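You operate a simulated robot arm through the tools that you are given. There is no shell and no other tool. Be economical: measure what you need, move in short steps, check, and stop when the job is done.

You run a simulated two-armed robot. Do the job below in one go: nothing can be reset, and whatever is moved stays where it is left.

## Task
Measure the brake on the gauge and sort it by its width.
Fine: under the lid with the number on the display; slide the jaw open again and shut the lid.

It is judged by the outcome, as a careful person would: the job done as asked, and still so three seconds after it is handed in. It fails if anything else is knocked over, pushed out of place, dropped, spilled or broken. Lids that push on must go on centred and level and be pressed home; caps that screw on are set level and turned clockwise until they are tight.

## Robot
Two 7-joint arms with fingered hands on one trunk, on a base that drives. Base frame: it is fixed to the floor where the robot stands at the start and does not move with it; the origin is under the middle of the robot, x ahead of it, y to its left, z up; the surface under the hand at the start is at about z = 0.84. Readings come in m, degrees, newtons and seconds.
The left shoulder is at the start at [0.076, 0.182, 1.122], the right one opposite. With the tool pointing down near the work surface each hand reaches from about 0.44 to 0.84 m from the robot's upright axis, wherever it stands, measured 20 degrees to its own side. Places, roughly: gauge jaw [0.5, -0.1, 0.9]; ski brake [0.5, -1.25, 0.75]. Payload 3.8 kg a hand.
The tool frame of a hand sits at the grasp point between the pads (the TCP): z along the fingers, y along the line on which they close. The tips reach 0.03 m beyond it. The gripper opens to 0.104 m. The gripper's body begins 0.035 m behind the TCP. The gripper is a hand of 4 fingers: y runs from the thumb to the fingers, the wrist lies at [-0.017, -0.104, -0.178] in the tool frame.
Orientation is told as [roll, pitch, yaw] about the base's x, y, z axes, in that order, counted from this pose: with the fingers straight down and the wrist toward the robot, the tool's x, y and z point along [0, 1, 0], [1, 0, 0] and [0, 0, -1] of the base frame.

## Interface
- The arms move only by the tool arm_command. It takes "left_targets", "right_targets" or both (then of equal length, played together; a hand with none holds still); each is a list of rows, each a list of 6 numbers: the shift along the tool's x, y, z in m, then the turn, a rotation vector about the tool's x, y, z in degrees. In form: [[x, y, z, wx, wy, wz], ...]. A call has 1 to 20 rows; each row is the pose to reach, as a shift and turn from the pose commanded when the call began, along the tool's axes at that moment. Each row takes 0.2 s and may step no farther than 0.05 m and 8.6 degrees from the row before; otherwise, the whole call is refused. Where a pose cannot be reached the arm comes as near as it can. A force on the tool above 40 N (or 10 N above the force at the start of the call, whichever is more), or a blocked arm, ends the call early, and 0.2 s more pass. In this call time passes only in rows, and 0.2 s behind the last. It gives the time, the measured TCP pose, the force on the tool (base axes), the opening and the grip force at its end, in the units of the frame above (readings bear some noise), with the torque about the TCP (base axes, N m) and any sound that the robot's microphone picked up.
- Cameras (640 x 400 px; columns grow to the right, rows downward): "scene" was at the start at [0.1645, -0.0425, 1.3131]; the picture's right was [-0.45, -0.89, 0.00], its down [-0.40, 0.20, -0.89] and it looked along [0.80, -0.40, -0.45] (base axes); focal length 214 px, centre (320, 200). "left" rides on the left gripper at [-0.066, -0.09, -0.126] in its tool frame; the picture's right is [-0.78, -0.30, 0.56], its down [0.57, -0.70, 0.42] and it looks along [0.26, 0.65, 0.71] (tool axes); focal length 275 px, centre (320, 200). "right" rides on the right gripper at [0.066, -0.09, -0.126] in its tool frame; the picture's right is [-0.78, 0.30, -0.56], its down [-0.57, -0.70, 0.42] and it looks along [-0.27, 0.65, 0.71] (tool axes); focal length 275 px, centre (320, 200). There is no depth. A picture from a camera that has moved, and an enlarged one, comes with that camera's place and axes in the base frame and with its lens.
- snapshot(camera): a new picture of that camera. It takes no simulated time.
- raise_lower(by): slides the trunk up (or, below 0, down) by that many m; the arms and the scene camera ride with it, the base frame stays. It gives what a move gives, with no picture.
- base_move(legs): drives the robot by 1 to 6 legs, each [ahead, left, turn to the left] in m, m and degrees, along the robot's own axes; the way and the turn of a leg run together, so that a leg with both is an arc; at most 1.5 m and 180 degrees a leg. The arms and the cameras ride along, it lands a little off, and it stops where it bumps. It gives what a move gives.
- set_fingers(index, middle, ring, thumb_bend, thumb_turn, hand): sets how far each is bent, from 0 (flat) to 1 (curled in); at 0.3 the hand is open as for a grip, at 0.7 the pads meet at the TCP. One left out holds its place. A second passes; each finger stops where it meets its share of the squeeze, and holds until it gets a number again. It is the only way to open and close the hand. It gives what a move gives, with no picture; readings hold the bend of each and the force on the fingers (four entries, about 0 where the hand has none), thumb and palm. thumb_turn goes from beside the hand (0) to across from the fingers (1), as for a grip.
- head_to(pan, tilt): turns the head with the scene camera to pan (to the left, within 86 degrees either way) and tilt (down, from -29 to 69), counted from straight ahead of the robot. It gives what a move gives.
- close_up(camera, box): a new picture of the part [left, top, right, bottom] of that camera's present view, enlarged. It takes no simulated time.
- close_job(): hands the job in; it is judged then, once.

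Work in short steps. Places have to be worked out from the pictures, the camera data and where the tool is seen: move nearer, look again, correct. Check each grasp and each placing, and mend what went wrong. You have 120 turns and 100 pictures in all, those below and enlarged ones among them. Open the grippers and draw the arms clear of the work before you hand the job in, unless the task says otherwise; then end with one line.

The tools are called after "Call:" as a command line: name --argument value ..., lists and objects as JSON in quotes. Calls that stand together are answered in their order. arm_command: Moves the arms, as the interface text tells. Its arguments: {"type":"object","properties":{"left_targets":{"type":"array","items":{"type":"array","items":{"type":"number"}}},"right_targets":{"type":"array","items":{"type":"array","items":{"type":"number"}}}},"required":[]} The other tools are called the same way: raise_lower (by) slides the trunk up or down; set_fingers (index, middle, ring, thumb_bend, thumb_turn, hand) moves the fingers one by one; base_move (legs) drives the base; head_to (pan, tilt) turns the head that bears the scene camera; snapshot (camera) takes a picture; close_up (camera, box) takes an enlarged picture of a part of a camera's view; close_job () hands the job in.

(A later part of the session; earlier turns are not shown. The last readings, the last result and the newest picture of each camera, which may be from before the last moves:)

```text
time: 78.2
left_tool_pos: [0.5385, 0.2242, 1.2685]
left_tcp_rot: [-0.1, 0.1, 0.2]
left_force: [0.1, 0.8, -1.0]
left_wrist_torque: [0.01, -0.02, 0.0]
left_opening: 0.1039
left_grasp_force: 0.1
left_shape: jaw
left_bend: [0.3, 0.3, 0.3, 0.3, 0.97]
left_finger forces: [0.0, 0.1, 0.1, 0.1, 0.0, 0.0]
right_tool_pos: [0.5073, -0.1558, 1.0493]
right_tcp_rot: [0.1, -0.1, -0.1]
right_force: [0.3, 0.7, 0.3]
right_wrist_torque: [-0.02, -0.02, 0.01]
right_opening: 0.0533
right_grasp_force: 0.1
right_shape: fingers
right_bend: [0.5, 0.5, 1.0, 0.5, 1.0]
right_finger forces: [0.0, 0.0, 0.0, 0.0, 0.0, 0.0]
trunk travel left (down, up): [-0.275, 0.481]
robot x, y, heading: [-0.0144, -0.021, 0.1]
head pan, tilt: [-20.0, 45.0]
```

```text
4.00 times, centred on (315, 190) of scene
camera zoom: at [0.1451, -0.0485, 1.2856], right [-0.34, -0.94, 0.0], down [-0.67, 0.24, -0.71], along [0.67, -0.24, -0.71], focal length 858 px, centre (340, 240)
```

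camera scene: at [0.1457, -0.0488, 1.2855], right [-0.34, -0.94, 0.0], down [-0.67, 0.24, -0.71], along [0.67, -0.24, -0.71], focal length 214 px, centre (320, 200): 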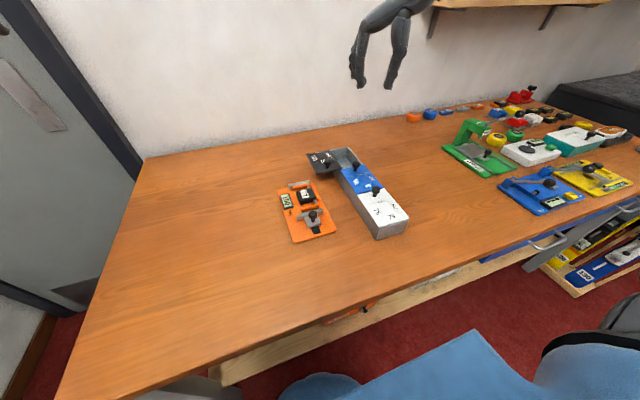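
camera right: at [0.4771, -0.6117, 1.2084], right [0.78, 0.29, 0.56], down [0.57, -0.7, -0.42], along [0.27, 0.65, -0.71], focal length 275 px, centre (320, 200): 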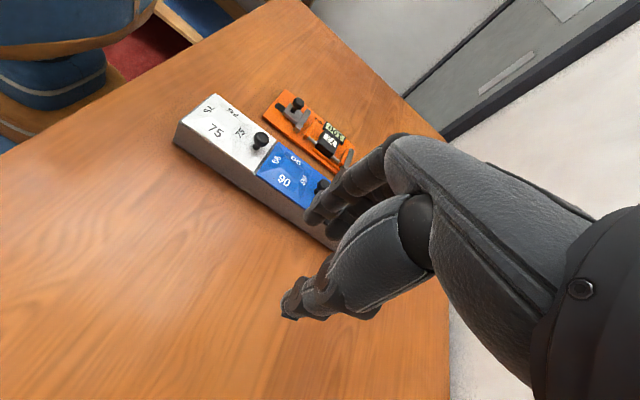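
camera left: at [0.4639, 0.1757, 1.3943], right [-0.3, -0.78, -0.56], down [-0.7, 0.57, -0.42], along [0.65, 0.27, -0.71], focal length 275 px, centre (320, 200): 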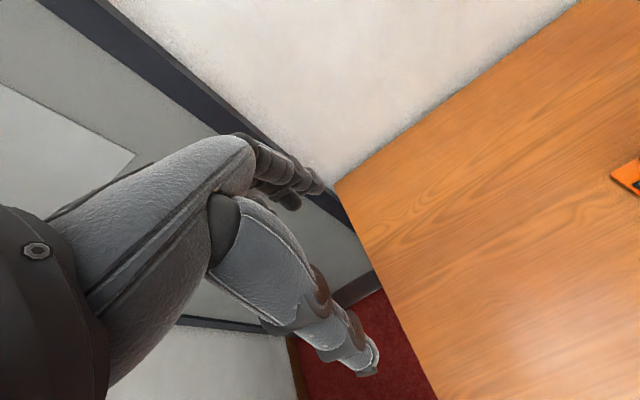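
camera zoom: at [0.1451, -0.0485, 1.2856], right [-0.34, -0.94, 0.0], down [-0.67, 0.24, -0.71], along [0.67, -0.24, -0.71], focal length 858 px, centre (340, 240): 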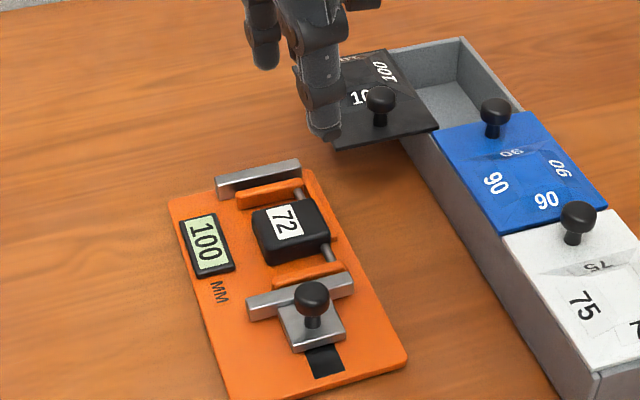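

The brake has settled flat again, but its housing is low and tapered between the arms, so it must be gripped across y (yaw 90) where its faces are free. I'll go to heading 40° at about (-0.01, -0.43), from where both gauge and box should be in reach.

Call:
arm_command --right_targets '[[0, 0, -0.04, 0, 0, 0], [0, 0, -0.08, 0, 0, 0], [-0.04, 0, -0.1, 0, 0, 0], [-0.08, 0, -0.1, 0, 0, 0]]'

Call:
base_move --legs '[[0, -0.41, 0], [0, 0, 40]]'

Call:
head_to --pan -15 --tilt 45

Call:
set_fingers --hand "right" --index 0.48 --middle 0.48 --ring 1.0 --thumb_bend 0.48

```text
time: 79.2
left_tool_pos: [0.5392, 0.2232, 1.2685]
left_tcp_rot: [0.1, 0.0, 0.2]
left_force: [-0.2, 1.0, 0.1]
left_wrist_torque: [0.02, -0.02, -0.01]
left_opening: 0.1035
left_grasp_force: 0.0
left_shape: jaw
left_bend: [0.3, 0.3, 0.3, 0.3, 0.97]
left_finger forces: [0.1, 0.0, 0.0, 0.0, 0.1, 0.1]
right_tool_pos: [0.5085, -0.2339, 1.1484]
right_tcp_rot: [0.1, 0.0, 0.0]
right_force: [0.7, 0.2, -0.4]
right_wrist_torque: [0.01, 0.01, -0.02]
right_opening: 0.0532
right_grasp_force: 0.1
right_shape: fingers
right_bend: [0.5, 0.5, 1.0, 0.5, 1.0]
right_finger forces: [0.1, 0.0, 0.0, 0.1, 0.0, 0.1]
trunk travel left (down, up): [-0.275, 0.481]
robot x, y, heading: [-0.0156, -0.0198, 0.2]
head pan, tilt: [-20.0, 45.0]
```

```text
time: 83.7
left_tool_pos: [0.2567, 0.1019, 1.2693]
left_tcp_rot: [0.0, 0.0, 39.8]
left_force: [0.5, -0.3, 0.0]
left_wrist_torque: [0.01, 0.01, -0.01]
left_opening: 0.1038
left_grasp_force: 0.0
left_shape: jaw
left_bend: [0.3, 0.3, 0.3, 0.3, 0.97]
left_finger forces: [0.0, 0.0, 0.1, 0.1, 0.1, 0.0]
right_tool_pos: [0.5258, -0.2708, 1.1477]
right_tcp_rot: [0.0, 0.0, 39.5]
right_force: [-0.5, 0.0, -0.3]
right_wrist_torque: [0.01, -0.02, 0.03]
right_opening: 0.0533
right_grasp_force: 0.2
right_shape: fingers
right_bend: [0.5, 0.5, 1.0, 0.5, 1.0]
right_finger forces: [0.0, 0.0, 0.0, 0.0, 0.0, 0.0]
trunk travel left (down, up): [-0.275, 0.481]
robot x, y, heading: [-0.0115, -0.4408, 39.7]
head pan, tilt: [-20.0, 45.0]
```

```text
time: 84.4
left_tool_pos: [0.2572, 0.101, 1.2682]
left_tcp_rot: [0.0, -0.1, 39.9]
left_force: [0.0, -0.2, 0.1]
left_wrist_torque: [0.0, 0.03, 0.02]
left_opening: 0.1041
left_grasp_force: 0.1
left_shape: jaw
left_bend: [0.3, 0.3, 0.3, 0.3, 0.97]
left_finger forces: [0.0, 0.0, 0.1, 0.1, 0.0, 0.1]
right_tool_pos: [0.5265, -0.2706, 1.1488]
right_tcp_rot: [0.0, 0.0, 39.5]
right_force: [0.3, 0.3, 0.4]
right_wrist_torque: [0.02, -0.02, -0.02]
right_opening: 0.0533
right_grasp_force: 0.1
right_shape: fingers
right_bend: [0.5, 0.5, 1.0, 0.5, 1.0]
right_finger forces: [0.0, 0.0, 0.1, 0.0, 0.0, 0.0]
trunk travel left (down, up): [-0.275, 0.481]
robot x, y, heading: [-0.015, -0.4384, 39.8]
head pan, tilt: [-15.0, 45.0]
```

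```text
time: 85.4
left_tool_pos: [0.257, 0.1008, 1.2692]
left_tcp_rot: [0.1, -0.1, 39.8]
left_force: [-0.1, -0.2, -0.6]
left_wrist_torque: [0.02, -0.01, -0.01]
left_opening: 0.1037
left_grasp_force: 0.1
left_shape: jaw
left_bend: [0.3, 0.3, 0.3, 0.3, 0.97]
left_finger forces: [0.0, 0.1, 0.0, 0.1, 0.0, 0.0]
right_tool_pos: [0.5251, -0.2713, 1.1474]
right_tcp_rot: [0.0, 0.0, 39.5]
right_force: [0.4, -0.4, -0.1]
right_wrist_torque: [0.01, -0.02, -0.01]
right_opening: 0.0585
right_grasp_force: 0.1
right_shape: fingers
right_bend: [0.48, 0.48, 1.0, 0.48, 1.0]
right_finger forces: [0.1, 0.0, 0.0, 0.1, 0.0, 0.0]
trunk travel left (down, up): [-0.275, 0.481]
robot x, y, heading: [-0.0133, -0.4403, 39.7]
head pan, tilt: [-15.0, 45.0]
```

I turn the hand to yaw 90 and bring it above the brake.

Call:
arm_command --right_targets '[[0.008, 0.014, 0, 0, 0, -8.4], [0.016, 0.03, 0, 0, 0, -16.8], [0.026, 0.045, 0.0, 0, 0, -25.2], [0.036, 0.06, 0.02, 0, 0, -33.6], [0.046, 0.08, 0.05, 0, 0, -42], [0.0587, 0.1, 0.08, 0, 0, -50.5], [0.0587, 0.1, 0.115, 0, 0, -50.5], [0.0587, 0.1, 0.147, 0, 0, -50.5]]'

Call:
close_up --camera "right" --box '[180, 140, 400, 400]'

Call:
snapshot --camera "scene"

```text
time: 87.2
left_tool_pos: [0.258, 0.1016, 1.2691]
left_tcp_rot: [-0.1, 0.1, 39.9]
left_force: [0.7, -0.1, 0.5]
left_wrist_torque: [0.0, -0.02, 0.01]
left_opening: 0.1034
left_grasp_force: 0.0
left_shape: jaw
left_bend: [0.3, 0.3, 0.3, 0.3, 0.97]
left_finger forces: [0.0, 0.0, 0.0, 0.0, 0.0, 0.1]
right_tool_pos: [0.5658, -0.1609, 1.0008]
right_tcp_rot: [0.0, 0.0, 90.1]
right_force: [0.0, 0.3, -0.1]
right_wrist_torque: [-0.04, 0.01, 0.0]
right_opening: 0.0583
right_grasp_force: 0.1
right_shape: fingers
right_bend: [0.48, 0.48, 1.0, 0.48, 1.0]
right_finger forces: [0.0, 0.1, 0.0, 0.0, 0.0, 0.1]
trunk travel left (down, up): [-0.275, 0.481]
robot x, y, heading: [-0.0147, -0.4405, 39.6]
head pan, tilt: [-15.0, 45.0]
```

```text
1.54 times, centred on (290, 270) of right
camera zoom: at [0.5007, -0.251, 1.1261], right [0.78, 0.3, 0.56], down [0.57, -0.7, -0.42], along [0.26, 0.65, -0.71], focal length 424 px, centre (366, 92)
```

zoom: 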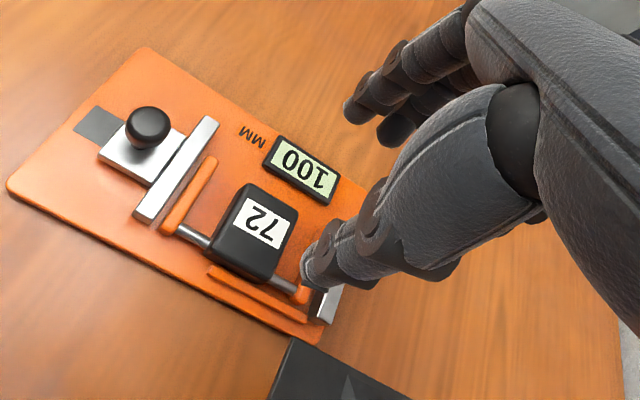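

```text
24 pictures are left
camera scene: at [0.1243, -0.3526, 1.2854], right [0.42, -0.91, 0.0], down [-0.64, -0.3, -0.71], along [0.64, 0.3, -0.71], focal length 214 px, centre (320, 200)
```

scene: 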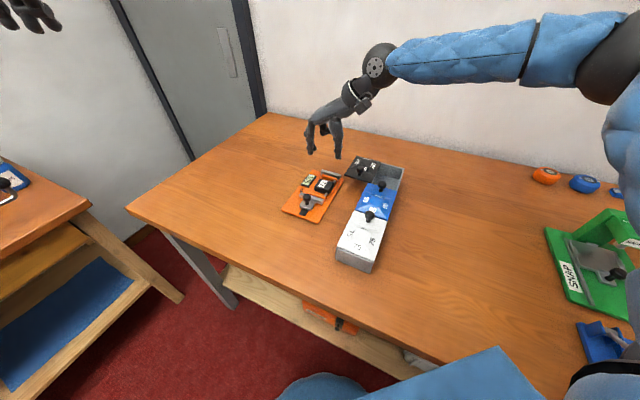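

Housing centre at (0.564, -0.161). I descend with the pinch across y, watching for contact.

Call:
arm_command --right_targets '[[0.002, 0, 0.04, 0, 0, 0], [0.002, 0, 0.08, 0, 0, 0], [0.002, 0, 0.1, 0, 0, 0], [0.002, 0, 0.107, 0, 0, 0]]'

Call:
close_up --camera "scene" --box '[280, 140, 370, 215]'

```text
time: 88.2
left_tool_pos: [0.2567, 0.1006, 1.2683]
left_tcp_rot: [0.0, -0.1, 40.0]
left_force: [-0.1, 0.1, 0.1]
left_wrist_torque: [-0.03, 0.0, 0.01]
left_opening: 0.1037
left_grasp_force: 0.0
left_shape: jaw
left_bend: [0.3, 0.3, 0.3, 0.3, 0.97]
left_finger forces: [0.0, 0.0, 0.1, 0.0, 0.0, 0.0]
right_tool_pos: [0.5635, -0.1626, 0.8937]
right_tcp_rot: [0.0, -0.1, 90.0]
right_force: [-0.5, 0.4, 0.3]
right_wrist_torque: [-0.01, 0.01, 0.01]
right_opening: 0.0587
right_grasp_force: 0.1
right_shape: fingers
right_bend: [0.48, 0.48, 1.0, 0.48, 1.0]
right_finger forces: [0.0, 0.0, 0.0, 0.0, 0.1, 0.0]
trunk travel left (down, up): [-0.275, 0.481]
robot x, y, heading: [-0.0134, -0.437, 39.8]
head pan, tilt: [-15.0, 45.0]
```

```text
5.33 times, centred on (325, 178) of scene
camera zoom: at [0.1237, -0.3531, 1.2855], right [0.42, -0.91, 0.0], down [-0.64, -0.3, -0.71], along [0.64, 0.3, -0.71], focal length 1144 px, centre (293, 320)
```

zoom: 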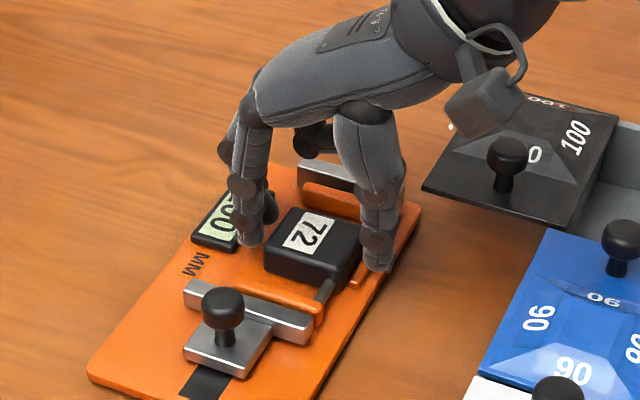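

Straddling the housing cleanly. I lower 7 mm more and close.

Call:
arm_command --right_targets '[[0, 0.001, 0.004, 0, 0, 0], [0, 0.001, 0.007, 0, 0, 0]]'

Call:
set_fingers --hand "right" --index 0.7 --middle 0.7 --thumb_bend 0.7

Call:
arm_command --right_targets '[[0, 0, -0.004, 0, 0, 0], [0, 0, -0.01, 0, 0, 0], [0, 0, -0.018, 0, 0, 0]]'

Call:
close_up --camera "scene" --box '[280, 140, 370, 215]'

```text
time: 88.8
left_tool_pos: [0.2575, 0.1006, 1.2696]
left_tcp_rot: [0.0, 0.0, 39.9]
left_force: [0.3, -0.3, 0.3]
left_wrist_torque: [0.02, -0.01, 0.01]
left_opening: 0.1038
left_grasp_force: 0.1
left_shape: jaw
left_bend: [0.3, 0.3, 0.3, 0.3, 0.97]
left_finger forces: [0.0, 0.0, 0.0, 0.1, 0.1, 0.0]
right_tool_pos: [0.5644, -0.1614, 0.8875]
right_tcp_rot: [0.0, 0.0, 90.0]
right_force: [-0.2, 1.1, 0.8]
right_wrist_torque: [-0.02, 0.02, 0.01]
right_opening: 0.0582
right_grasp_force: 0.1
right_shape: fingers
right_bend: [0.48, 0.48, 1.0, 0.48, 1.0]
right_finger forces: [0.1, 0.1, 0.0, 0.0, 0.0, 0.0]
trunk travel left (down, up): [-0.275, 0.481]
robot x, y, heading: [-0.0132, -0.4344, 39.8]
head pan, tilt: [-15.0, 45.0]
```

```text
time: 89.8
left_tool_pos: [0.2582, 0.102, 1.2686]
left_tcp_rot: [0.1, 0.0, 39.9]
left_force: [-0.2, 1.1, -0.4]
left_wrist_torque: [-0.01, 0.02, -0.01]
left_opening: 0.1037
left_grasp_force: 0.0
left_shape: jaw
left_bend: [0.3, 0.3, 0.3, 0.3, 0.97]
left_finger forces: [0.0, 0.0, 0.0, 0.0, 0.1, 0.0]
right_tool_pos: [0.5638, -0.1602, 0.8887]
right_tcp_rot: [0.0, -0.1, 90.0]
right_force: [0.0, 8.6, -0.1]
right_wrist_torque: [0.19, -0.08, -0.08]
right_opening: 0.0449
right_grasp_force: 17.0
right_shape: fingers
right_bend: [0.55, 0.57, 1.0, 0.54, 1.0]
right_finger forces: [10.8, 9.6, 0.0, 0.1, 13.0, 0.0]
trunk travel left (down, up): [-0.275, 0.481]
robot x, y, heading: [-0.0125, -0.4376, 39.8]
head pan, tilt: [-15.0, 45.0]
```

```text
time: 90.6
left_tool_pos: [0.2577, 0.1019, 1.2694]
left_tcp_rot: [0.0, 0.0, 39.8]
left_force: [-0.2, -0.1, -0.4]
left_wrist_torque: [0.0, -0.02, 0.04]
left_opening: 0.1036
left_grasp_force: 0.0
left_shape: jaw
left_bend: [0.3, 0.3, 0.3, 0.3, 0.97]
left_finger forces: [0.0, 0.0, 0.0, 0.1, 0.0, 0.0]
right_tool_pos: [0.5642, -0.163, 0.9031]
right_tcp_rot: [0.0, 0.1, 90.0]
right_force: [-0.1, -0.4, -1.9]
right_wrist_torque: [0.0, -0.01, 0.03]
right_opening: 0.045
right_grasp_force: 15.7
right_shape: fingers
right_bend: [0.56, 0.58, 1.0, 0.54, 1.0]
right_finger forces: [8.1, 7.4, 0.1, 0.0, 15.3, 0.1]
trunk travel left (down, up): [-0.275, 0.481]
robot x, y, heading: [-0.0128, -0.4386, 39.6]
head pan, tilt: [-15.0, 45.0]
```

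```text
5.33 times, centred on (325, 178) of scene
camera zoom: at [0.1238, -0.3529, 1.2855], right [0.42, -0.91, 0.0], down [-0.64, -0.3, -0.71], along [0.64, 0.3, -0.71], focal length 1144 px, centre (293, 320)
```

zoom: 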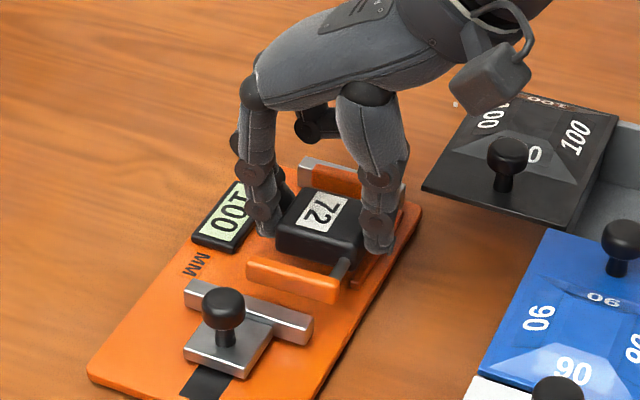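

The brake is lifted (~0.2 kg, firm grip). I raise it and carry it over the open compartment; there my finger backs will nudge the black knob a little further open.

Call:
arm_command --right_targets '[[0, 0, -0.03, 0, 0, 0], [0, 0, -0.06, 0, 0, 0], [0, 0, -0.1, 0, 0, 0], [0, -0.03, -0.11, 0, 0, 0], [-0.01, -0.06, -0.11, 0, 0, 0], [-0.03, -0.09, -0.11, 0, 0, 0], [-0.05, -0.12, -0.11, 0, 0, 0], [-0.07, -0.15, -0.11, 0, 0, 0], [-0.076, -0.162, -0.11, 0, 0, 0]]'

Call:
close_up --camera "scene" --box '[310, 110, 420, 215]'

Call:
close_up --camera "right" --box '[160, 120, 400, 360]'

```text
time: 92.6
left_tool_pos: [0.2579, 0.1019, 1.2687]
left_tcp_rot: [0.0, 0.0, 39.9]
left_force: [-0.4, -0.9, -0.5]
left_wrist_torque: [-0.01, 0.03, -0.01]
left_opening: 0.1039
left_grasp_force: 0.1
left_shape: jaw
left_bend: [0.3, 0.3, 0.3, 0.3, 0.97]
left_finger forces: [0.0, 0.0, 0.0, 0.1, 0.0, 0.0]
right_tool_pos: [0.6384, -0.3241, 1.0151]
right_tcp_rot: [-0.1, 0.0, 90.1]
right_force: [0.0, 0.0, -1.9]
right_wrist_torque: [0.01, 0.02, 0.02]
right_opening: 0.0448
right_grasp_force: 15.4
right_shape: fingers
right_bend: [0.57, 0.58, 1.0, 0.54, 1.0]
right_finger forces: [8.0, 7.2, 0.0, 0.0, 15.3, 0.0]
trunk travel left (down, up): [-0.275, 0.481]
robot x, y, heading: [-0.008, -0.4349, 39.9]
head pan, tilt: [-15.0, 45.0]
```

```text
3.81 times, centred on (365, 162) of scene
camera zoom: at [0.1237, -0.3531, 1.2855], right [0.42, -0.91, 0.0], down [-0.64, -0.3, -0.71], along [0.64, 0.3, -0.71], focal length 817 px, centre (149, 343)
```

zoom: 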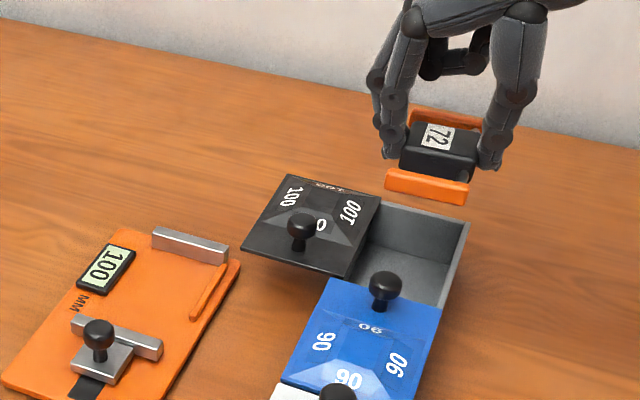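

```text
1.67 times, centred on (280, 240) of right
camera zoom: at [0.5725, -0.4149, 1.1405], right [0.78, 0.3, 0.56], down [0.57, -0.7, -0.42], along [0.26, 0.65, -0.71], focal length 459 px, centre (387, 133)
```

zoom: 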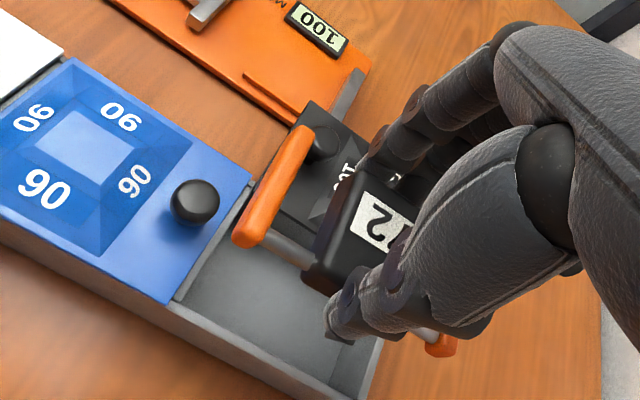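

Grip looks good. I estimate the compartment centre at x≈0.651 and y≈-0.323; brake centre is ~3 mm ahead of the TCP. I lower to just above the rim and inspect alignment.

Call:
arm_command --right_targets '[[-0.005, 0, 0.02, 0, 0, 0], [-0.01, 0, 0.045, 0, 0, 0], [-0.01, 0, 0.065, 0, 0, 0], [-0.01, 0, 0.075, 0, 0, 0]]'

Call:
close_up --camera "scene" --box '[325, 135, 415, 210]'

Call:
close_up --camera "right" --box '[180, 140, 380, 340]'

```text
time: 93.6
left_tool_pos: [0.2585, 0.1012, 1.2688]
left_tcp_rot: [-0.1, 0.0, 39.9]
left_force: [-0.3, 0.4, -0.4]
left_wrist_torque: [0.01, 0.0, 0.01]
left_opening: 0.1039
left_grasp_force: 0.1
left_shape: jaw
left_bend: [0.3, 0.3, 0.3, 0.3, 0.97]
left_finger forces: [0.0, 0.1, 0.0, 0.0, 0.1, 0.0]
right_tool_pos: [0.6484, -0.3246, 0.9401]
right_tcp_rot: [0.0, -0.1, 90.0]
right_force: [-0.1, -0.9, -1.0]
right_wrist_torque: [0.0, -0.01, 0.0]
right_opening: 0.0447
right_grasp_force: 14.8
right_shape: fingers
right_bend: [0.57, 0.58, 1.0, 0.54, 1.0]
right_finger forces: [8.0, 7.2, 0.0, 0.0, 15.3, 0.1]
trunk travel left (down, up): [-0.275, 0.481]
robot x, y, heading: [-0.0146, -0.4416, 39.8]
head pan, tilt: [-15.0, 45.0]
```

```text
5.33 times, centred on (370, 172) of scene
camera zoom: at [0.1239, -0.3532, 1.2855], right [0.42, -0.91, 0.0], down [-0.64, -0.3, -0.71], along [0.64, 0.3, -0.71], focal length 1144 px, centre (53, 347)
```

zoom: 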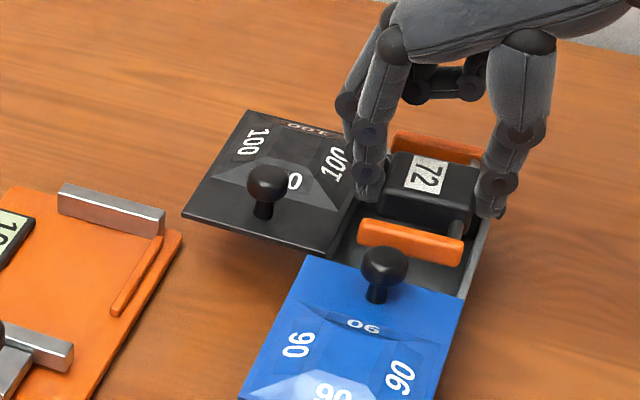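

```text
2.00 times, centred on (280, 240) of right
camera zoom: at [0.5827, -0.4147, 1.0652], right [0.78, 0.3, 0.56], down [0.57, -0.7, -0.42], along [0.26, 0.65, -0.71], focal length 551 px, centre (400, 120)
```

zoom: 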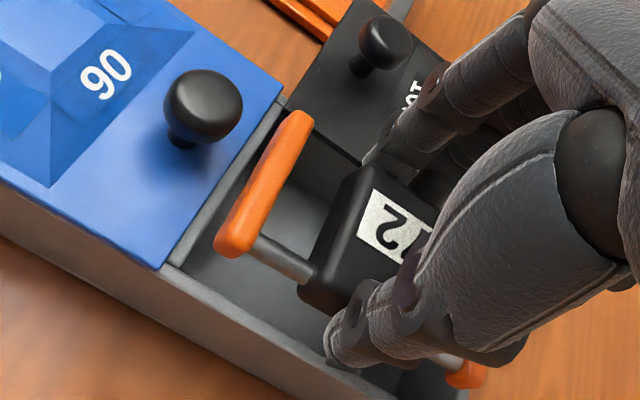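

I see near arm just touching the divider line (needs +1–2 mm) and thumb/finger thickness needs the lid ~2 cm further open. With tips at knob-head height I nudge the black knob +y with the finger backs.

Call:
arm_command --right_targets '[[0.005, 0.006, -0.006, 0, 0, 0], [0.005, 0.014, -0.006, 0, 0, 0], [0.005, 0.021, -0.006, 0, 0, 0], [0.005, 0.028, -0.006, 0, 0, 0], [0.005, 0.034, -0.006, 0, 0, 0], [0.005, 0.04, -0.006, 0, 0, 0]]'

Call:
close_up --camera "scene" --box '[325, 135, 415, 210]'

```text
time: 95.0
left_tool_pos: [0.2569, 0.1009, 1.2678]
left_tcp_rot: [-0.1, -0.1, 39.9]
left_force: [-0.2, -0.8, 0.1]
left_wrist_torque: [0.0, 0.0, 0.01]
left_opening: 0.1038
left_grasp_force: 0.1
left_shape: jaw
left_bend: [0.3, 0.3, 0.3, 0.3, 0.97]
left_finger forces: [0.0, 0.0, 0.0, 0.1, 0.0, 0.0]
right_tool_pos: [0.6446, -0.2839, 0.9454]
right_tcp_rot: [0.1, 0.0, 90.0]
right_force: [0.2, 0.1, -1.4]
right_wrist_torque: [-0.01, -0.03, -0.03]
right_opening: 0.0449
right_grasp_force: 15.4
right_shape: fingers
right_bend: [0.57, 0.58, 1.0, 0.54, 1.0]
right_finger forces: [8.1, 7.3, 0.0, 0.1, 15.2, 0.0]
trunk travel left (down, up): [-0.275, 0.481]
robot x, y, heading: [-0.0158, -0.4379, 39.8]
head pan, tilt: [-15.0, 45.0]
```

```text
5.33 times, centred on (370, 172) of scene
camera zoom: at [0.1239, -0.353, 1.2855], right [0.42, -0.91, 0.0], down [-0.64, -0.3, -0.71], along [0.64, 0.3, -0.71], focal length 1144 px, centre (53, 347)
```

zoom: 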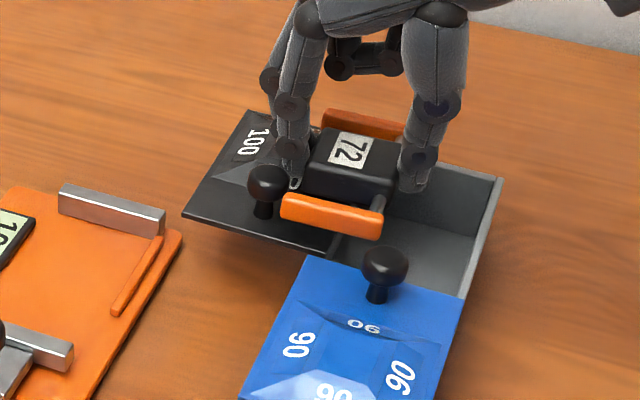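

The finger has just reached the knob. I push another 22 mm.

Call:
arm_command --right_targets '[[0, 0.006, 0, 0, 0, 0], [0, 0.012, 0, 0, 0, 0], [0, 0.018, 0, 0, 0, 0], [0, 0.024, 0, 0, 0, 0]]'

Call:
close_up --camera "scene" --box '[325, 135, 415, 210]'

```text
time: 96.0
left_tool_pos: [0.2582, 0.0999, 1.2707]
left_tcp_rot: [0.1, 0.1, 39.8]
left_force: [0.2, 0.0, 0.2]
left_wrist_torque: [0.0, -0.03, 0.01]
left_opening: 0.1037
left_grasp_force: 0.0
left_shape: jaw
left_bend: [0.3, 0.3, 0.3, 0.3, 0.97]
left_finger forces: [0.1, 0.1, 0.1, 0.0, 0.0, 0.0]
right_tool_pos: [0.6457, -0.2623, 0.944]
right_tcp_rot: [0.1, 0.1, 89.9]
right_force: [5.9, -9.8, 0.4]
right_wrist_torque: [-0.33, -0.16, 0.12]
right_opening: 0.0452
right_grasp_force: 14.1
right_shape: fingers
right_bend: [0.61, 0.61, 1.0, 0.51, 1.0]
right_finger forces: [4.1, 4.6, 0.0, 0.1, 20.1, 0.0]
trunk travel left (down, up): [-0.275, 0.481]
robot x, y, heading: [-0.0139, -0.4376, 39.9]
head pan, tilt: [-15.0, 45.0]
```

```text
5.33 times, centred on (370, 172) of scene
camera zoom: at [0.1245, -0.3546, 1.2855], right [0.42, -0.91, 0.0], down [-0.64, -0.3, -0.71], along [0.64, 0.3, -0.71], focal length 1144 px, centre (53, 347)
```

zoom: 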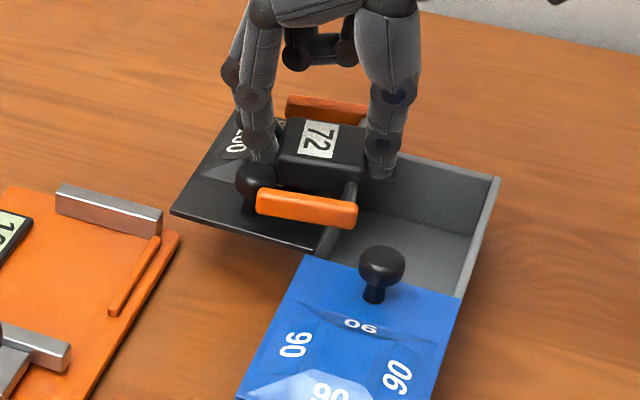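

The lid reached its end stop (10 N), ~8 mm further open. I back off, centre over the compartment and re-check alignment.

Call:
arm_command --right_targets '[[0, -0.01, 0, 0, 0, 0], [-0.002, -0.025, -0.004, 0, 0, 0], [-0.004, -0.04, -0.004, 0, 0, 0], [-0.0055, -0.052, 0.002, 0, 0, 0], [-0.0055, -0.052, 0.008, 0, 0, 0]]'

Call:
close_up --camera "scene" --box '[335, 135, 410, 200]'

Call:
close_up --camera "right" --box '[180, 140, 380, 340]'

```text
time: 97.2
left_tool_pos: [0.2572, 0.1018, 1.2691]
left_tcp_rot: [0.0, 0.0, 39.9]
left_force: [-0.6, 0.3, -0.5]
left_wrist_torque: [0.03, -0.02, 0.01]
left_opening: 0.1035
left_grasp_force: 0.0
left_shape: jaw
left_bend: [0.3, 0.3, 0.3, 0.3, 0.97]
left_finger forces: [0.1, 0.0, 0.0, 0.0, 0.1, 0.1]
right_tool_pos: [0.6502, -0.3115, 0.9381]
right_tcp_rot: [0.0, 0.0, 90.0]
right_force: [0.2, -0.1, -1.2]
right_wrist_torque: [0.02, 0.01, 0.0]
right_opening: 0.0451
right_grasp_force: 14.4
right_shape: fingers
right_bend: [0.58, 0.6, 1.0, 0.53, 1.0]
right_finger forces: [7.7, 7.0, 0.0, 0.1, 14.6, 0.0]
trunk travel left (down, up): [-0.275, 0.481]
robot x, y, heading: [-0.0128, -0.4393, 39.7]
head pan, tilt: [-15.0, 45.0]
```

```text
6.15 times, centred on (372, 168) of scene
camera zoom: at [0.1239, -0.3528, 1.2854], right [0.42, -0.91, 0.0], down [-0.64, -0.3, -0.71], along [0.64, 0.3, -0.71], focal length 1320 px, centre (-3, 400)
```

zoom: 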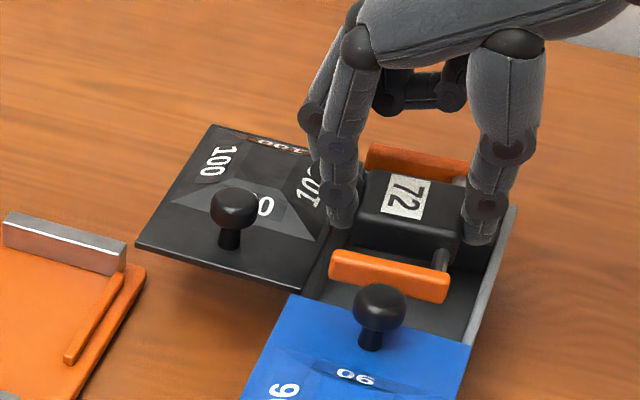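

```text
2.00 times, centred on (280, 240) of right
camera zoom: at [0.5846, -0.4022, 1.0633], right [0.78, 0.3, 0.56], down [0.57, -0.7, -0.42], along [0.26, 0.65, -0.71], focal length 551 px, centre (400, 120)
```

zoom: 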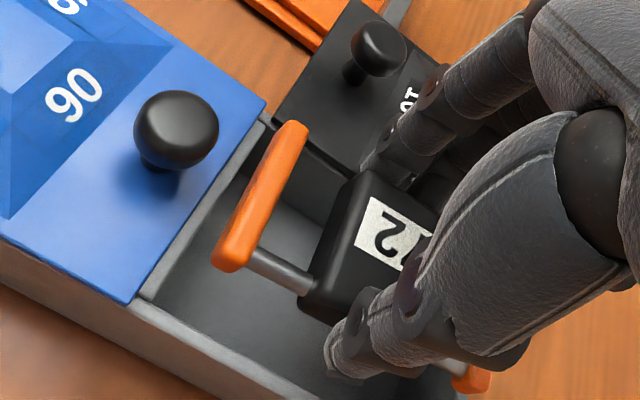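

Alignment: the brake needs ~3 mm back in x; in y the fingers just fit (-0.283…-0.357). I descend slowly watching forces.

Call:
arm_command --right_targets '[[0.003, 0, 0.004, 0, 0, 0], [0.003, 0, 0.01, 0, 0, 0], [0.003, 0, 0.016, 0, 0, 0], [0.003, 0, 0.022, 0, 0, 0]]'

```text
time: 98.2
left_tool_pos: [0.2548, 0.0988, 1.2707]
left_tcp_rot: [0.1, -0.1, 39.8]
left_force: [-0.2, 0.3, 0.1]
left_wrist_torque: [0.04, -0.05, -0.01]
left_opening: 0.1036
left_grasp_force: 0.0
left_shape: jaw
left_bend: [0.3, 0.3, 0.3, 0.3, 0.97]
left_finger forces: [0.0, 0.1, 0.0, 0.1, 0.0, 0.0]
right_tool_pos: [0.6463, -0.3116, 0.9224]
right_tcp_rot: [-0.4, -0.5, 89.8]
right_force: [2.1, -8.9, 29.5]
right_wrist_torque: [0.42, -0.21, -0.12]
right_opening: 0.0449
right_grasp_force: 34.5
right_shape: fingers
right_bend: [0.6, 0.61, 1.0, 0.51, 1.0]
right_finger forces: [6.5, 42.0, 0.0, 0.1, 20.4, 0.1]
trunk travel left (down, up): [-0.275, 0.481]
robot x, y, heading: [-0.0142, -0.4361, 40.0]
head pan, tilt: [-15.0, 45.0]
```

The middle finger lands on the lid edge (30 N). I back up and shift 4 mm toward the wall before retrying.

Call:
arm_command --right_targets '[[0, 0, -0.006, 0, 0, 0], [0, -0.002, -0.012, 0, 0, 0], [0, -0.005, -0.012, 0, 0, 0]]'

Call:
arm_command --right_targets '[[0, 0, 0.005, 0, 0, 0], [0, 0, 0.009, 0, 0, 0], [0, 0, 0.012, 0, 0, 0]]'

```text
time: 99.0
left_tool_pos: [0.2575, 0.1005, 1.269]
left_tcp_rot: [0.0, 0.1, 39.8]
left_force: [-0.5, 0.7, -0.2]
left_wrist_torque: [-0.02, -0.02, 0.02]
left_opening: 0.1039
left_grasp_force: 0.0
left_shape: jaw
left_bend: [0.3, 0.3, 0.3, 0.3, 0.97]
left_finger forces: [0.1, 0.1, 0.0, 0.0, 0.1, 0.2]
right_tool_pos: [0.646, -0.3173, 0.9269]
right_tcp_rot: [0.2, 0.1, 90.2]
right_force: [0.0, -0.4, -1.1]
right_wrist_torque: [0.01, 0.0, 0.03]
right_opening: 0.0449
right_grasp_force: 15.0
right_shape: fingers
right_bend: [0.59, 0.6, 1.0, 0.52, 1.0]
right_finger forces: [8.0, 6.7, 0.0, 0.1, 14.7, 0.0]
trunk travel left (down, up): [-0.275, 0.481]
robot x, y, heading: [-0.0105, -0.4377, 39.9]
head pan, tilt: [-15.0, 45.0]
```

```text
time: 99.8
left_tool_pos: [0.2544, 0.0993, 1.2702]
left_tcp_rot: [0.0, -0.1, 39.7]
left_force: [-0.1, 0.6, -0.3]
left_wrist_torque: [0.0, -0.03, 0.04]
left_opening: 0.1035
left_grasp_force: 0.1
left_shape: jaw
left_bend: [0.3, 0.3, 0.3, 0.3, 0.97]
left_finger forces: [0.1, 0.0, 0.0, 0.0, 0.0, 0.0]
right_tool_pos: [0.6471, -0.3163, 0.9207]
right_tcp_rot: [-0.4, -0.5, 89.9]
right_force: [0.1, -6.3, 26.8]
right_wrist_torque: [-0.36, -0.08, -0.16]
right_opening: 0.0451
right_grasp_force: 31.5
right_shape: fingers
right_bend: [0.59, 0.6, 1.0, 0.52, 1.0]
right_finger forces: [6.5, 25.2, 0.0, 0.0, 30.8, 0.0]
trunk travel left (down, up): [-0.275, 0.481]
robot x, y, heading: [-0.0156, -0.4377, 39.8]
head pan, tilt: [-15.0, 45.0]
```

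Thumb meets the wall and middle the lid edge, so the hand can't go deeper, but the brake itself is already below the rim and aligned (no x force). I relieve the pressure and then loosen the pinch gradually so the brake slides down guided by the fingers.

Call:
arm_command --right_targets '[[0, 0, -0.004, 0, 0, 0], [0, 0, -0.007, 0, 0, 0]]'

Call:
close_up --camera "right" --box '[180, 140, 380, 340]'

```text
time: 100.4
left_tool_pos: [0.2569, 0.1006, 1.2682]
left_tcp_rot: [0.0, 0.0, 39.9]
left_force: [-0.3, 0.0, -0.2]
left_wrist_torque: [-0.02, 0.02, -0.01]
left_opening: 0.1037
left_grasp_force: 0.1
left_shape: jaw
left_bend: [0.3, 0.3, 0.3, 0.3, 0.97]
left_finger forces: [0.0, 0.0, 0.0, 0.0, 0.0, 0.0]
right_tool_pos: [0.6457, -0.3179, 0.9224]
right_tcp_rot: [0.1, 0.2, 90.1]
right_force: [2.3, -0.7, 6.3]
right_wrist_torque: [0.07, -0.01, -0.08]
right_opening: 0.0452
right_grasp_force: 19.2
right_shape: fingers
right_bend: [0.59, 0.6, 1.0, 0.52, 1.0]
right_finger forces: [8.5, 12.4, 0.0, 0.0, 18.1, 0.0]
trunk travel left (down, up): [-0.275, 0.481]
robot x, y, heading: [-0.0131, -0.439, 39.6]
head pan, tilt: [-15.0, 45.0]
```

```text
2.00 times, centred on (280, 240) of right
camera zoom: at [0.5803, -0.4078, 1.0473], right [0.78, 0.3, 0.55], down [0.57, -0.7, -0.42], along [0.26, 0.65, -0.72], focal length 551 px, centre (400, 120)
```

zoom: 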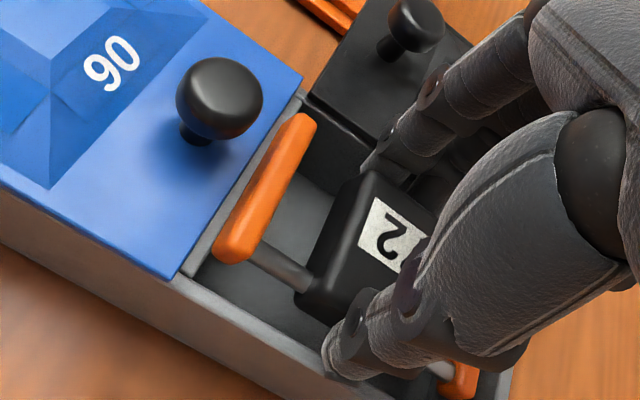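

The near arm is ~1–2 mm inside the divider. I shift 1 mm in +x and start loosening the pinch.

Call:
arm_command --right_targets '[[-0.001, 0, -0.001, 0, 0, 0]]'

Call:
set_fingers --hand "right" --index 0.625 --middle 0.63 --thumb_bend 0.56

Call:
set_fingers --hand "right" --index 0.605 --middle 0.61 --thumb_bend 0.535

Call:
close_up --camera "right" --box '[180, 140, 380, 340]'

```text
time: 100.8
left_tool_pos: [0.2571, 0.1008, 1.2692]
left_tcp_rot: [0.0, 0.1, 39.9]
left_force: [0.9, -0.2, 0.4]
left_wrist_torque: [-0.01, 0.02, -0.01]
left_opening: 0.1036
left_grasp_force: 0.0
left_shape: jaw
left_bend: [0.3, 0.3, 0.3, 0.3, 0.97]
left_finger forces: [0.0, 0.0, 0.1, 0.1, 0.0, 0.1]
right_tool_pos: [0.6464, -0.3167, 0.9225]
right_tcp_rot: [0.2, 0.3, 90.0]
right_force: [-0.6, -2.4, 0.5]
right_wrist_torque: [-0.01, 0.08, 0.01]
right_opening: 0.045
right_grasp_force: 16.5
right_shape: fingers
right_bend: [0.59, 0.6, 1.0, 0.52, 1.0]
right_finger forces: [7.7, 10.1, 0.0, 0.0, 15.7, 0.0]
trunk travel left (down, up): [-0.275, 0.481]
robot x, y, heading: [-0.0136, -0.4374, 39.7]
head pan, tilt: [-15.0, 45.0]
```

```text
time: 101.8
left_tool_pos: [0.2573, 0.101, 1.2683]
left_tcp_rot: [0.0, 0.0, 39.9]
left_force: [0.4, 0.7, -0.6]
left_wrist_torque: [0.01, 0.0, 0.0]
left_opening: 0.1035
left_grasp_force: 0.0
left_shape: jaw
left_bend: [0.3, 0.3, 0.3, 0.3, 0.97]
left_finger forces: [0.0, 0.0, 0.0, 0.0, 0.0, 0.1]
right_tool_pos: [0.6488, -0.3162, 0.9245]
right_tcp_rot: [0.0, 0.1, 89.9]
right_force: [-1.1, -0.2, -1.2]
right_wrist_torque: [-0.01, 0.03, 0.0]
right_opening: 0.0461
right_grasp_force: 7.7
right_shape: fingers
right_bend: [0.59, 0.6, 1.0, 0.5, 1.0]
right_finger forces: [3.3, 4.1, 0.0, 0.0, 7.4, 0.0]
trunk travel left (down, up): [-0.275, 0.481]
robot x, y, heading: [-0.0162, -0.4409, 39.8]
head pan, tilt: [-15.0, 45.0]
```

```text
time: 102.8
left_tool_pos: [0.2576, 0.1006, 1.2685]
left_tcp_rot: [0.0, 0.0, 39.9]
left_force: [-0.1, -0.2, -0.1]
left_wrist_torque: [0.02, -0.02, -0.03]
left_opening: 0.1035
left_grasp_force: 0.3
left_shape: jaw
left_bend: [0.3, 0.3, 0.3, 0.3, 0.97]
left_finger forces: [0.0, 0.0, 0.0, 0.0, 0.0, 0.1]
right_tool_pos: [0.6481, -0.3162, 0.9236]
right_tcp_rot: [0.0, 0.1, 90.1]
right_force: [0.8, -1.6, 0.2]
right_wrist_torque: [0.03, 0.01, 0.0]
right_opening: 0.0472
right_grasp_force: 4.8
right_shape: fingers
right_bend: [0.58, 0.59, 1.0, 0.49, 1.0]
right_finger forces: [2.1, 3.3, 0.2, 0.1, 4.6, 0.0]
trunk travel left (down, up): [-0.275, 0.481]
robot x, y, heading: [-0.0127, -0.4419, 40.0]
head pan, tilt: [-15.0, 45.0]
```

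```text
2.00 times, centred on (280, 240) of right
camera zoom: at [0.582, -0.4067, 1.0492], right [0.78, 0.3, 0.56], down [0.57, -0.7, -0.42], along [0.26, 0.65, -0.71], focal length 551 px, centre (400, 120)
```

zoom: 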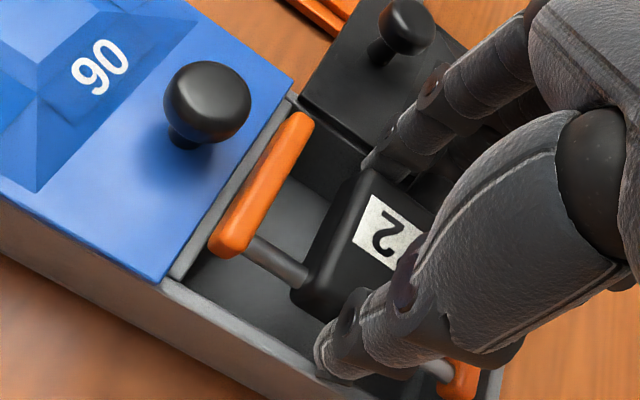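

Still held at ~4.6 N and well centred. I loosen a bit more.

Call:
set_fingers --hand "right" --index 0.592 --middle 0.597 --thumb_bend 0.51

Call:
set_fingers --hand "right" --index 0.58 --middle 0.585 --thumb_bend 0.495

Call:
set_fingers --hand "right" --index 0.565 --middle 0.57 --thumb_bend 0.48

Call:
close_up --camera "right" --box '[180, 140, 380, 340]'

```text
time: 103.8
left_tool_pos: [0.257, 0.1008, 1.2692]
left_tcp_rot: [0.0, 0.0, 39.9]
left_force: [-0.7, -0.2, -0.1]
left_wrist_torque: [0.01, -0.03, 0.0]
left_opening: 0.1039
left_grasp_force: 0.1
left_shape: jaw
left_bend: [0.3, 0.3, 0.3, 0.3, 0.97]
left_finger forces: [0.0, 0.0, 0.1, 0.0, 0.1, 0.0]
right_tool_pos: [0.6477, -0.316, 0.9236]
right_tcp_rot: [-0.1, 0.0, 90.0]
right_force: [-0.3, -1.2, -0.5]
right_wrist_torque: [0.05, 0.05, -0.03]
right_opening: 0.0474
right_grasp_force: 3.6
right_shape: fingers
right_bend: [0.58, 0.58, 1.0, 0.48, 1.0]
right_finger forces: [1.3, 2.8, 0.1, 0.0, 3.2, 0.0]
trunk travel left (down, up): [-0.275, 0.481]
robot x, y, heading: [-0.0136, -0.4394, 39.7]
head pan, tilt: [-15.0, 45.0]
```

```text
time: 104.8
left_tool_pos: [0.2571, 0.1018, 1.2682]
left_tcp_rot: [0.0, -0.1, 39.8]
left_force: [-0.6, 0.7, 0.1]
left_wrist_torque: [0.01, -0.01, 0.0]
left_opening: 0.104
left_grasp_force: 0.0
left_shape: jaw
left_bend: [0.3, 0.3, 0.3, 0.3, 0.97]
left_finger forces: [0.0, 0.0, 0.0, 0.0, 0.0, 0.0]
right_tool_pos: [0.647, -0.3173, 0.9228]
right_tcp_rot: [0.1, 0.0, 90.0]
right_force: [-0.7, -1.7, -0.7]
right_wrist_torque: [-0.05, 0.0, -0.02]
right_opening: 0.0491
right_grasp_force: 2.5
right_shape: fingers
right_bend: [0.57, 0.58, 1.0, 0.47, 1.0]
right_finger forces: [0.5, 2.8, 0.0, 0.0, 1.8, 0.0]
trunk travel left (down, up): [-0.275, 0.481]
robot x, y, heading: [-0.0141, -0.4399, 39.6]
head pan, tilt: [-15.0, 45.0]
```

```text
time: 105.8
left_tool_pos: [0.2576, 0.1004, 1.2687]
left_tcp_rot: [0.1, 0.0, 39.9]
left_force: [-0.6, -0.9, 0.1]
left_wrist_torque: [-0.03, 0.02, -0.01]
left_opening: 0.1034
left_grasp_force: 0.0
left_shape: jaw
left_bend: [0.3, 0.3, 0.3, 0.3, 0.97]
left_finger forces: [0.0, 0.0, 0.1, 0.0, 0.0, 0.0]
right_tool_pos: [0.6475, -0.3164, 0.9236]
right_tcp_rot: [-0.1, 0.0, 89.9]
right_force: [0.3, -3.1, -0.2]
right_wrist_torque: [-0.09, 0.03, -0.08]
right_opening: 0.0492
right_grasp_force: 2.1
right_shape: fingers
right_bend: [0.57, 0.57, 1.0, 0.47, 1.0]
right_finger forces: [0.9, 2.7, 0.1, 0.0, 1.0, 0.0]
trunk travel left (down, up): [-0.275, 0.481]
robot x, y, heading: [-0.0126, -0.4385, 39.9]
head pan, tilt: [-15.0, 45.0]
```

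```text
2.00 times, centred on (280, 240) of right
camera zoom: at [0.582, -0.407, 1.0492], right [0.78, 0.3, 0.56], down [0.57, -0.7, -0.42], along [0.26, 0.65, -0.71], focal length 551 px, centre (400, 120)
```

zoom: 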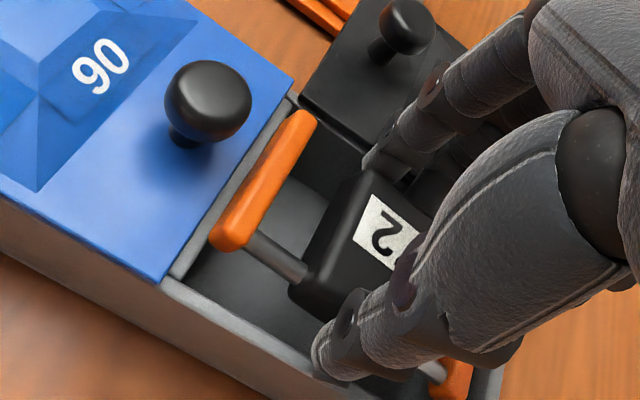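

Nearly free; I open a bit further without a picture, reading forces.

Call:
set_fingers --hand "right" --index 0.55 --middle 0.555 --thumb_bend 0.455

Call:
set_fingers --hand "right" --index 0.54 --middle 0.55 --thumb_bend 0.43

Call:
close_up --camera "right" --box '[180, 140, 380, 340]'

```text
time: 106.8
left_tool_pos: [0.2572, 0.1008, 1.2694]
left_tcp_rot: [0.0, -0.1, 39.8]
left_force: [-0.3, 0.4, -1.0]
left_wrist_torque: [0.0, -0.01, 0.02]
left_opening: 0.1036
left_grasp_force: 0.1
left_shape: jaw
left_bend: [0.3, 0.3, 0.3, 0.3, 0.97]
left_finger forces: [0.0, 0.0, 0.0, 0.1, 0.0, 0.1]
right_tool_pos: [0.648, -0.3172, 0.9248]
right_tcp_rot: [0.1, 0.0, 90.1]
right_force: [0.1, -2.6, 1.0]
right_wrist_torque: [-0.02, -0.03, -0.01]
right_opening: 0.0512
right_grasp_force: 1.7
right_shape: fingers
right_bend: [0.57, 0.57, 1.0, 0.45, 0.99]
right_finger forces: [1.2, 2.0, 0.1, 0.1, 0.0, 0.1]
trunk travel left (down, up): [-0.275, 0.481]
robot x, y, heading: [-0.0144, -0.4363, 39.5]
head pan, tilt: [-15.0, 45.0]
```

```text
time: 107.8
left_tool_pos: [0.2565, 0.1013, 1.2699]
left_tcp_rot: [0.0, 0.0, 40.0]
left_force: [-0.1, -0.6, 0.0]
left_wrist_torque: [-0.01, 0.0, 0.0]
left_opening: 0.1037
left_grasp_force: 0.1
left_shape: jaw
left_bend: [0.3, 0.3, 0.3, 0.3, 0.97]
left_finger forces: [0.0, 0.1, 0.1, 0.0, 0.1, 0.0]
right_tool_pos: [0.647, -0.3176, 0.9235]
right_tcp_rot: [0.0, 0.1, 90.0]
right_force: [0.3, -2.6, 3.3]
right_wrist_torque: [0.01, 0.0, -0.01]
right_opening: 0.0539
right_grasp_force: 2.1
right_shape: fingers
right_bend: [0.56, 0.57, 1.0, 0.43, 0.99]
right_finger forces: [2.0, 2.2, 0.1, 0.0, 0.1, 0.0]
trunk travel left (down, up): [-0.275, 0.481]
robot x, y, heading: [-0.011, -0.441, 39.6]
head pan, tilt: [-15.0, 45.0]
```

```text
2.00 times, centred on (280, 240) of right
camera zoom: at [0.5818, -0.407, 1.0495], right [0.78, 0.3, 0.56], down [0.57, -0.7, -0.42], along [0.26, 0.65, -0.71], focal length 551 px, centre (400, 120)
```

zoom: 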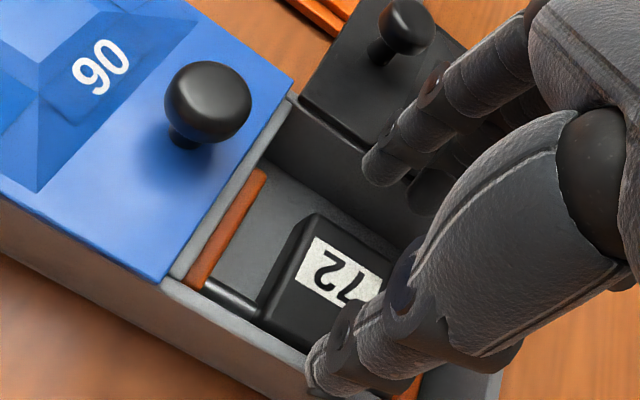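

The brake lies flat in the compartment. I raise the hand and move over the black knob to shut the lid.

Call:
arm_command --right_targets '[[0, 0, -0.02, 0, 0, 0], [0, 0, -0.05, 0, 0, 0], [0.01, 0.02, -0.08, 0, 0, 0], [0.02, 0.05, -0.08, 0, 0, 0], [0.027, 0.07, -0.075, 0, 0, 0]]'

Call:
set_fingers --hand "right" --index 0.52 --middle 0.52 --thumb_bend 0.52

Call:
close_up --camera "right" --box '[140, 140, 400, 400]'

```text
time: 109.0
left_tool_pos: [0.2571, 0.1015, 1.2689]
left_tcp_rot: [0.1, 0.0, 39.8]
left_force: [-0.8, 0.0, 0.6]
left_wrist_torque: [0.02, -0.02, 0.0]
left_opening: 0.1038
left_grasp_force: 0.0
left_shape: jaw
left_bend: [0.3, 0.3, 0.3, 0.3, 0.97]
left_finger forces: [0.1, 0.1, 0.1, 0.0, 0.0, 0.0]
right_tool_pos: [0.6215, -0.2453, 0.9979]
right_tcp_rot: [0.0, -0.1, 90.1]
right_force: [0.9, 0.5, -0.7]
right_wrist_torque: [0.02, -0.02, 0.01]
right_opening: 0.057
right_grasp_force: 0.1
right_shape: fingers
right_bend: [0.54, 0.55, 1.0, 0.43, 0.99]
right_finger forces: [0.1, 0.0, 0.0, 0.1, 0.1, 0.0]
trunk travel left (down, up): [-0.275, 0.481]
robot x, y, heading: [-0.0172, -0.439, 39.7]
head pan, tilt: [-15.0, 45.0]
```

```text
time: 110.0
left_tool_pos: [0.2565, 0.1015, 1.2677]
left_tcp_rot: [0.0, 0.0, 39.9]
left_force: [0.1, 0.2, -0.6]
left_wrist_torque: [0.0, -0.02, 0.01]
left_opening: 0.1037
left_grasp_force: 0.1
left_shape: jaw
left_bend: [0.3, 0.3, 0.3, 0.3, 0.97]
left_finger forces: [0.0, 0.0, 0.1, 0.0, 0.1, 0.0]
right_tool_pos: [0.6212, -0.2455, 0.9986]
right_tcp_rot: [0.0, 0.0, 90.0]
right_force: [-0.5, -0.5, -0.8]
right_wrist_torque: [-0.01, -0.01, 0.04]
right_opening: 0.0486
right_grasp_force: 0.0
right_shape: fingers
right_bend: [0.52, 0.52, 1.0, 0.52, 1.0]
right_finger forces: [0.1, 0.0, 0.1, 0.0, 0.0, 0.2]
trunk travel left (down, up): [-0.275, 0.481]
robot x, y, heading: [-0.0118, -0.4384, 39.8]
head pan, tilt: [-15.0, 45.0]
```

```text
1.54 times, centred on (270, 270) of right
camera zoom: at [0.5558, -0.3354, 1.1242], right [0.78, 0.3, 0.56], down [0.57, -0.7, -0.42], along [0.26, 0.65, -0.71], focal length 424 px, centre (397, 92)
```

zoom: 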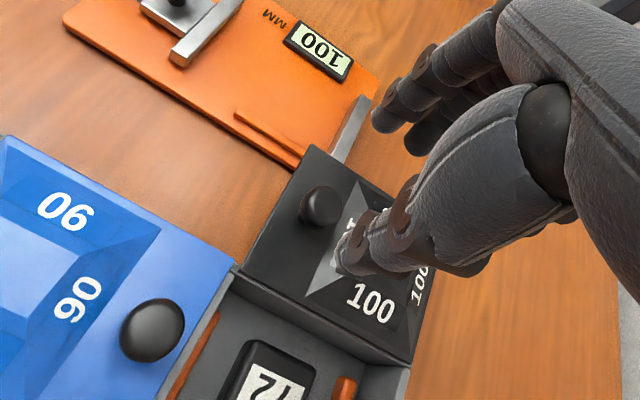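

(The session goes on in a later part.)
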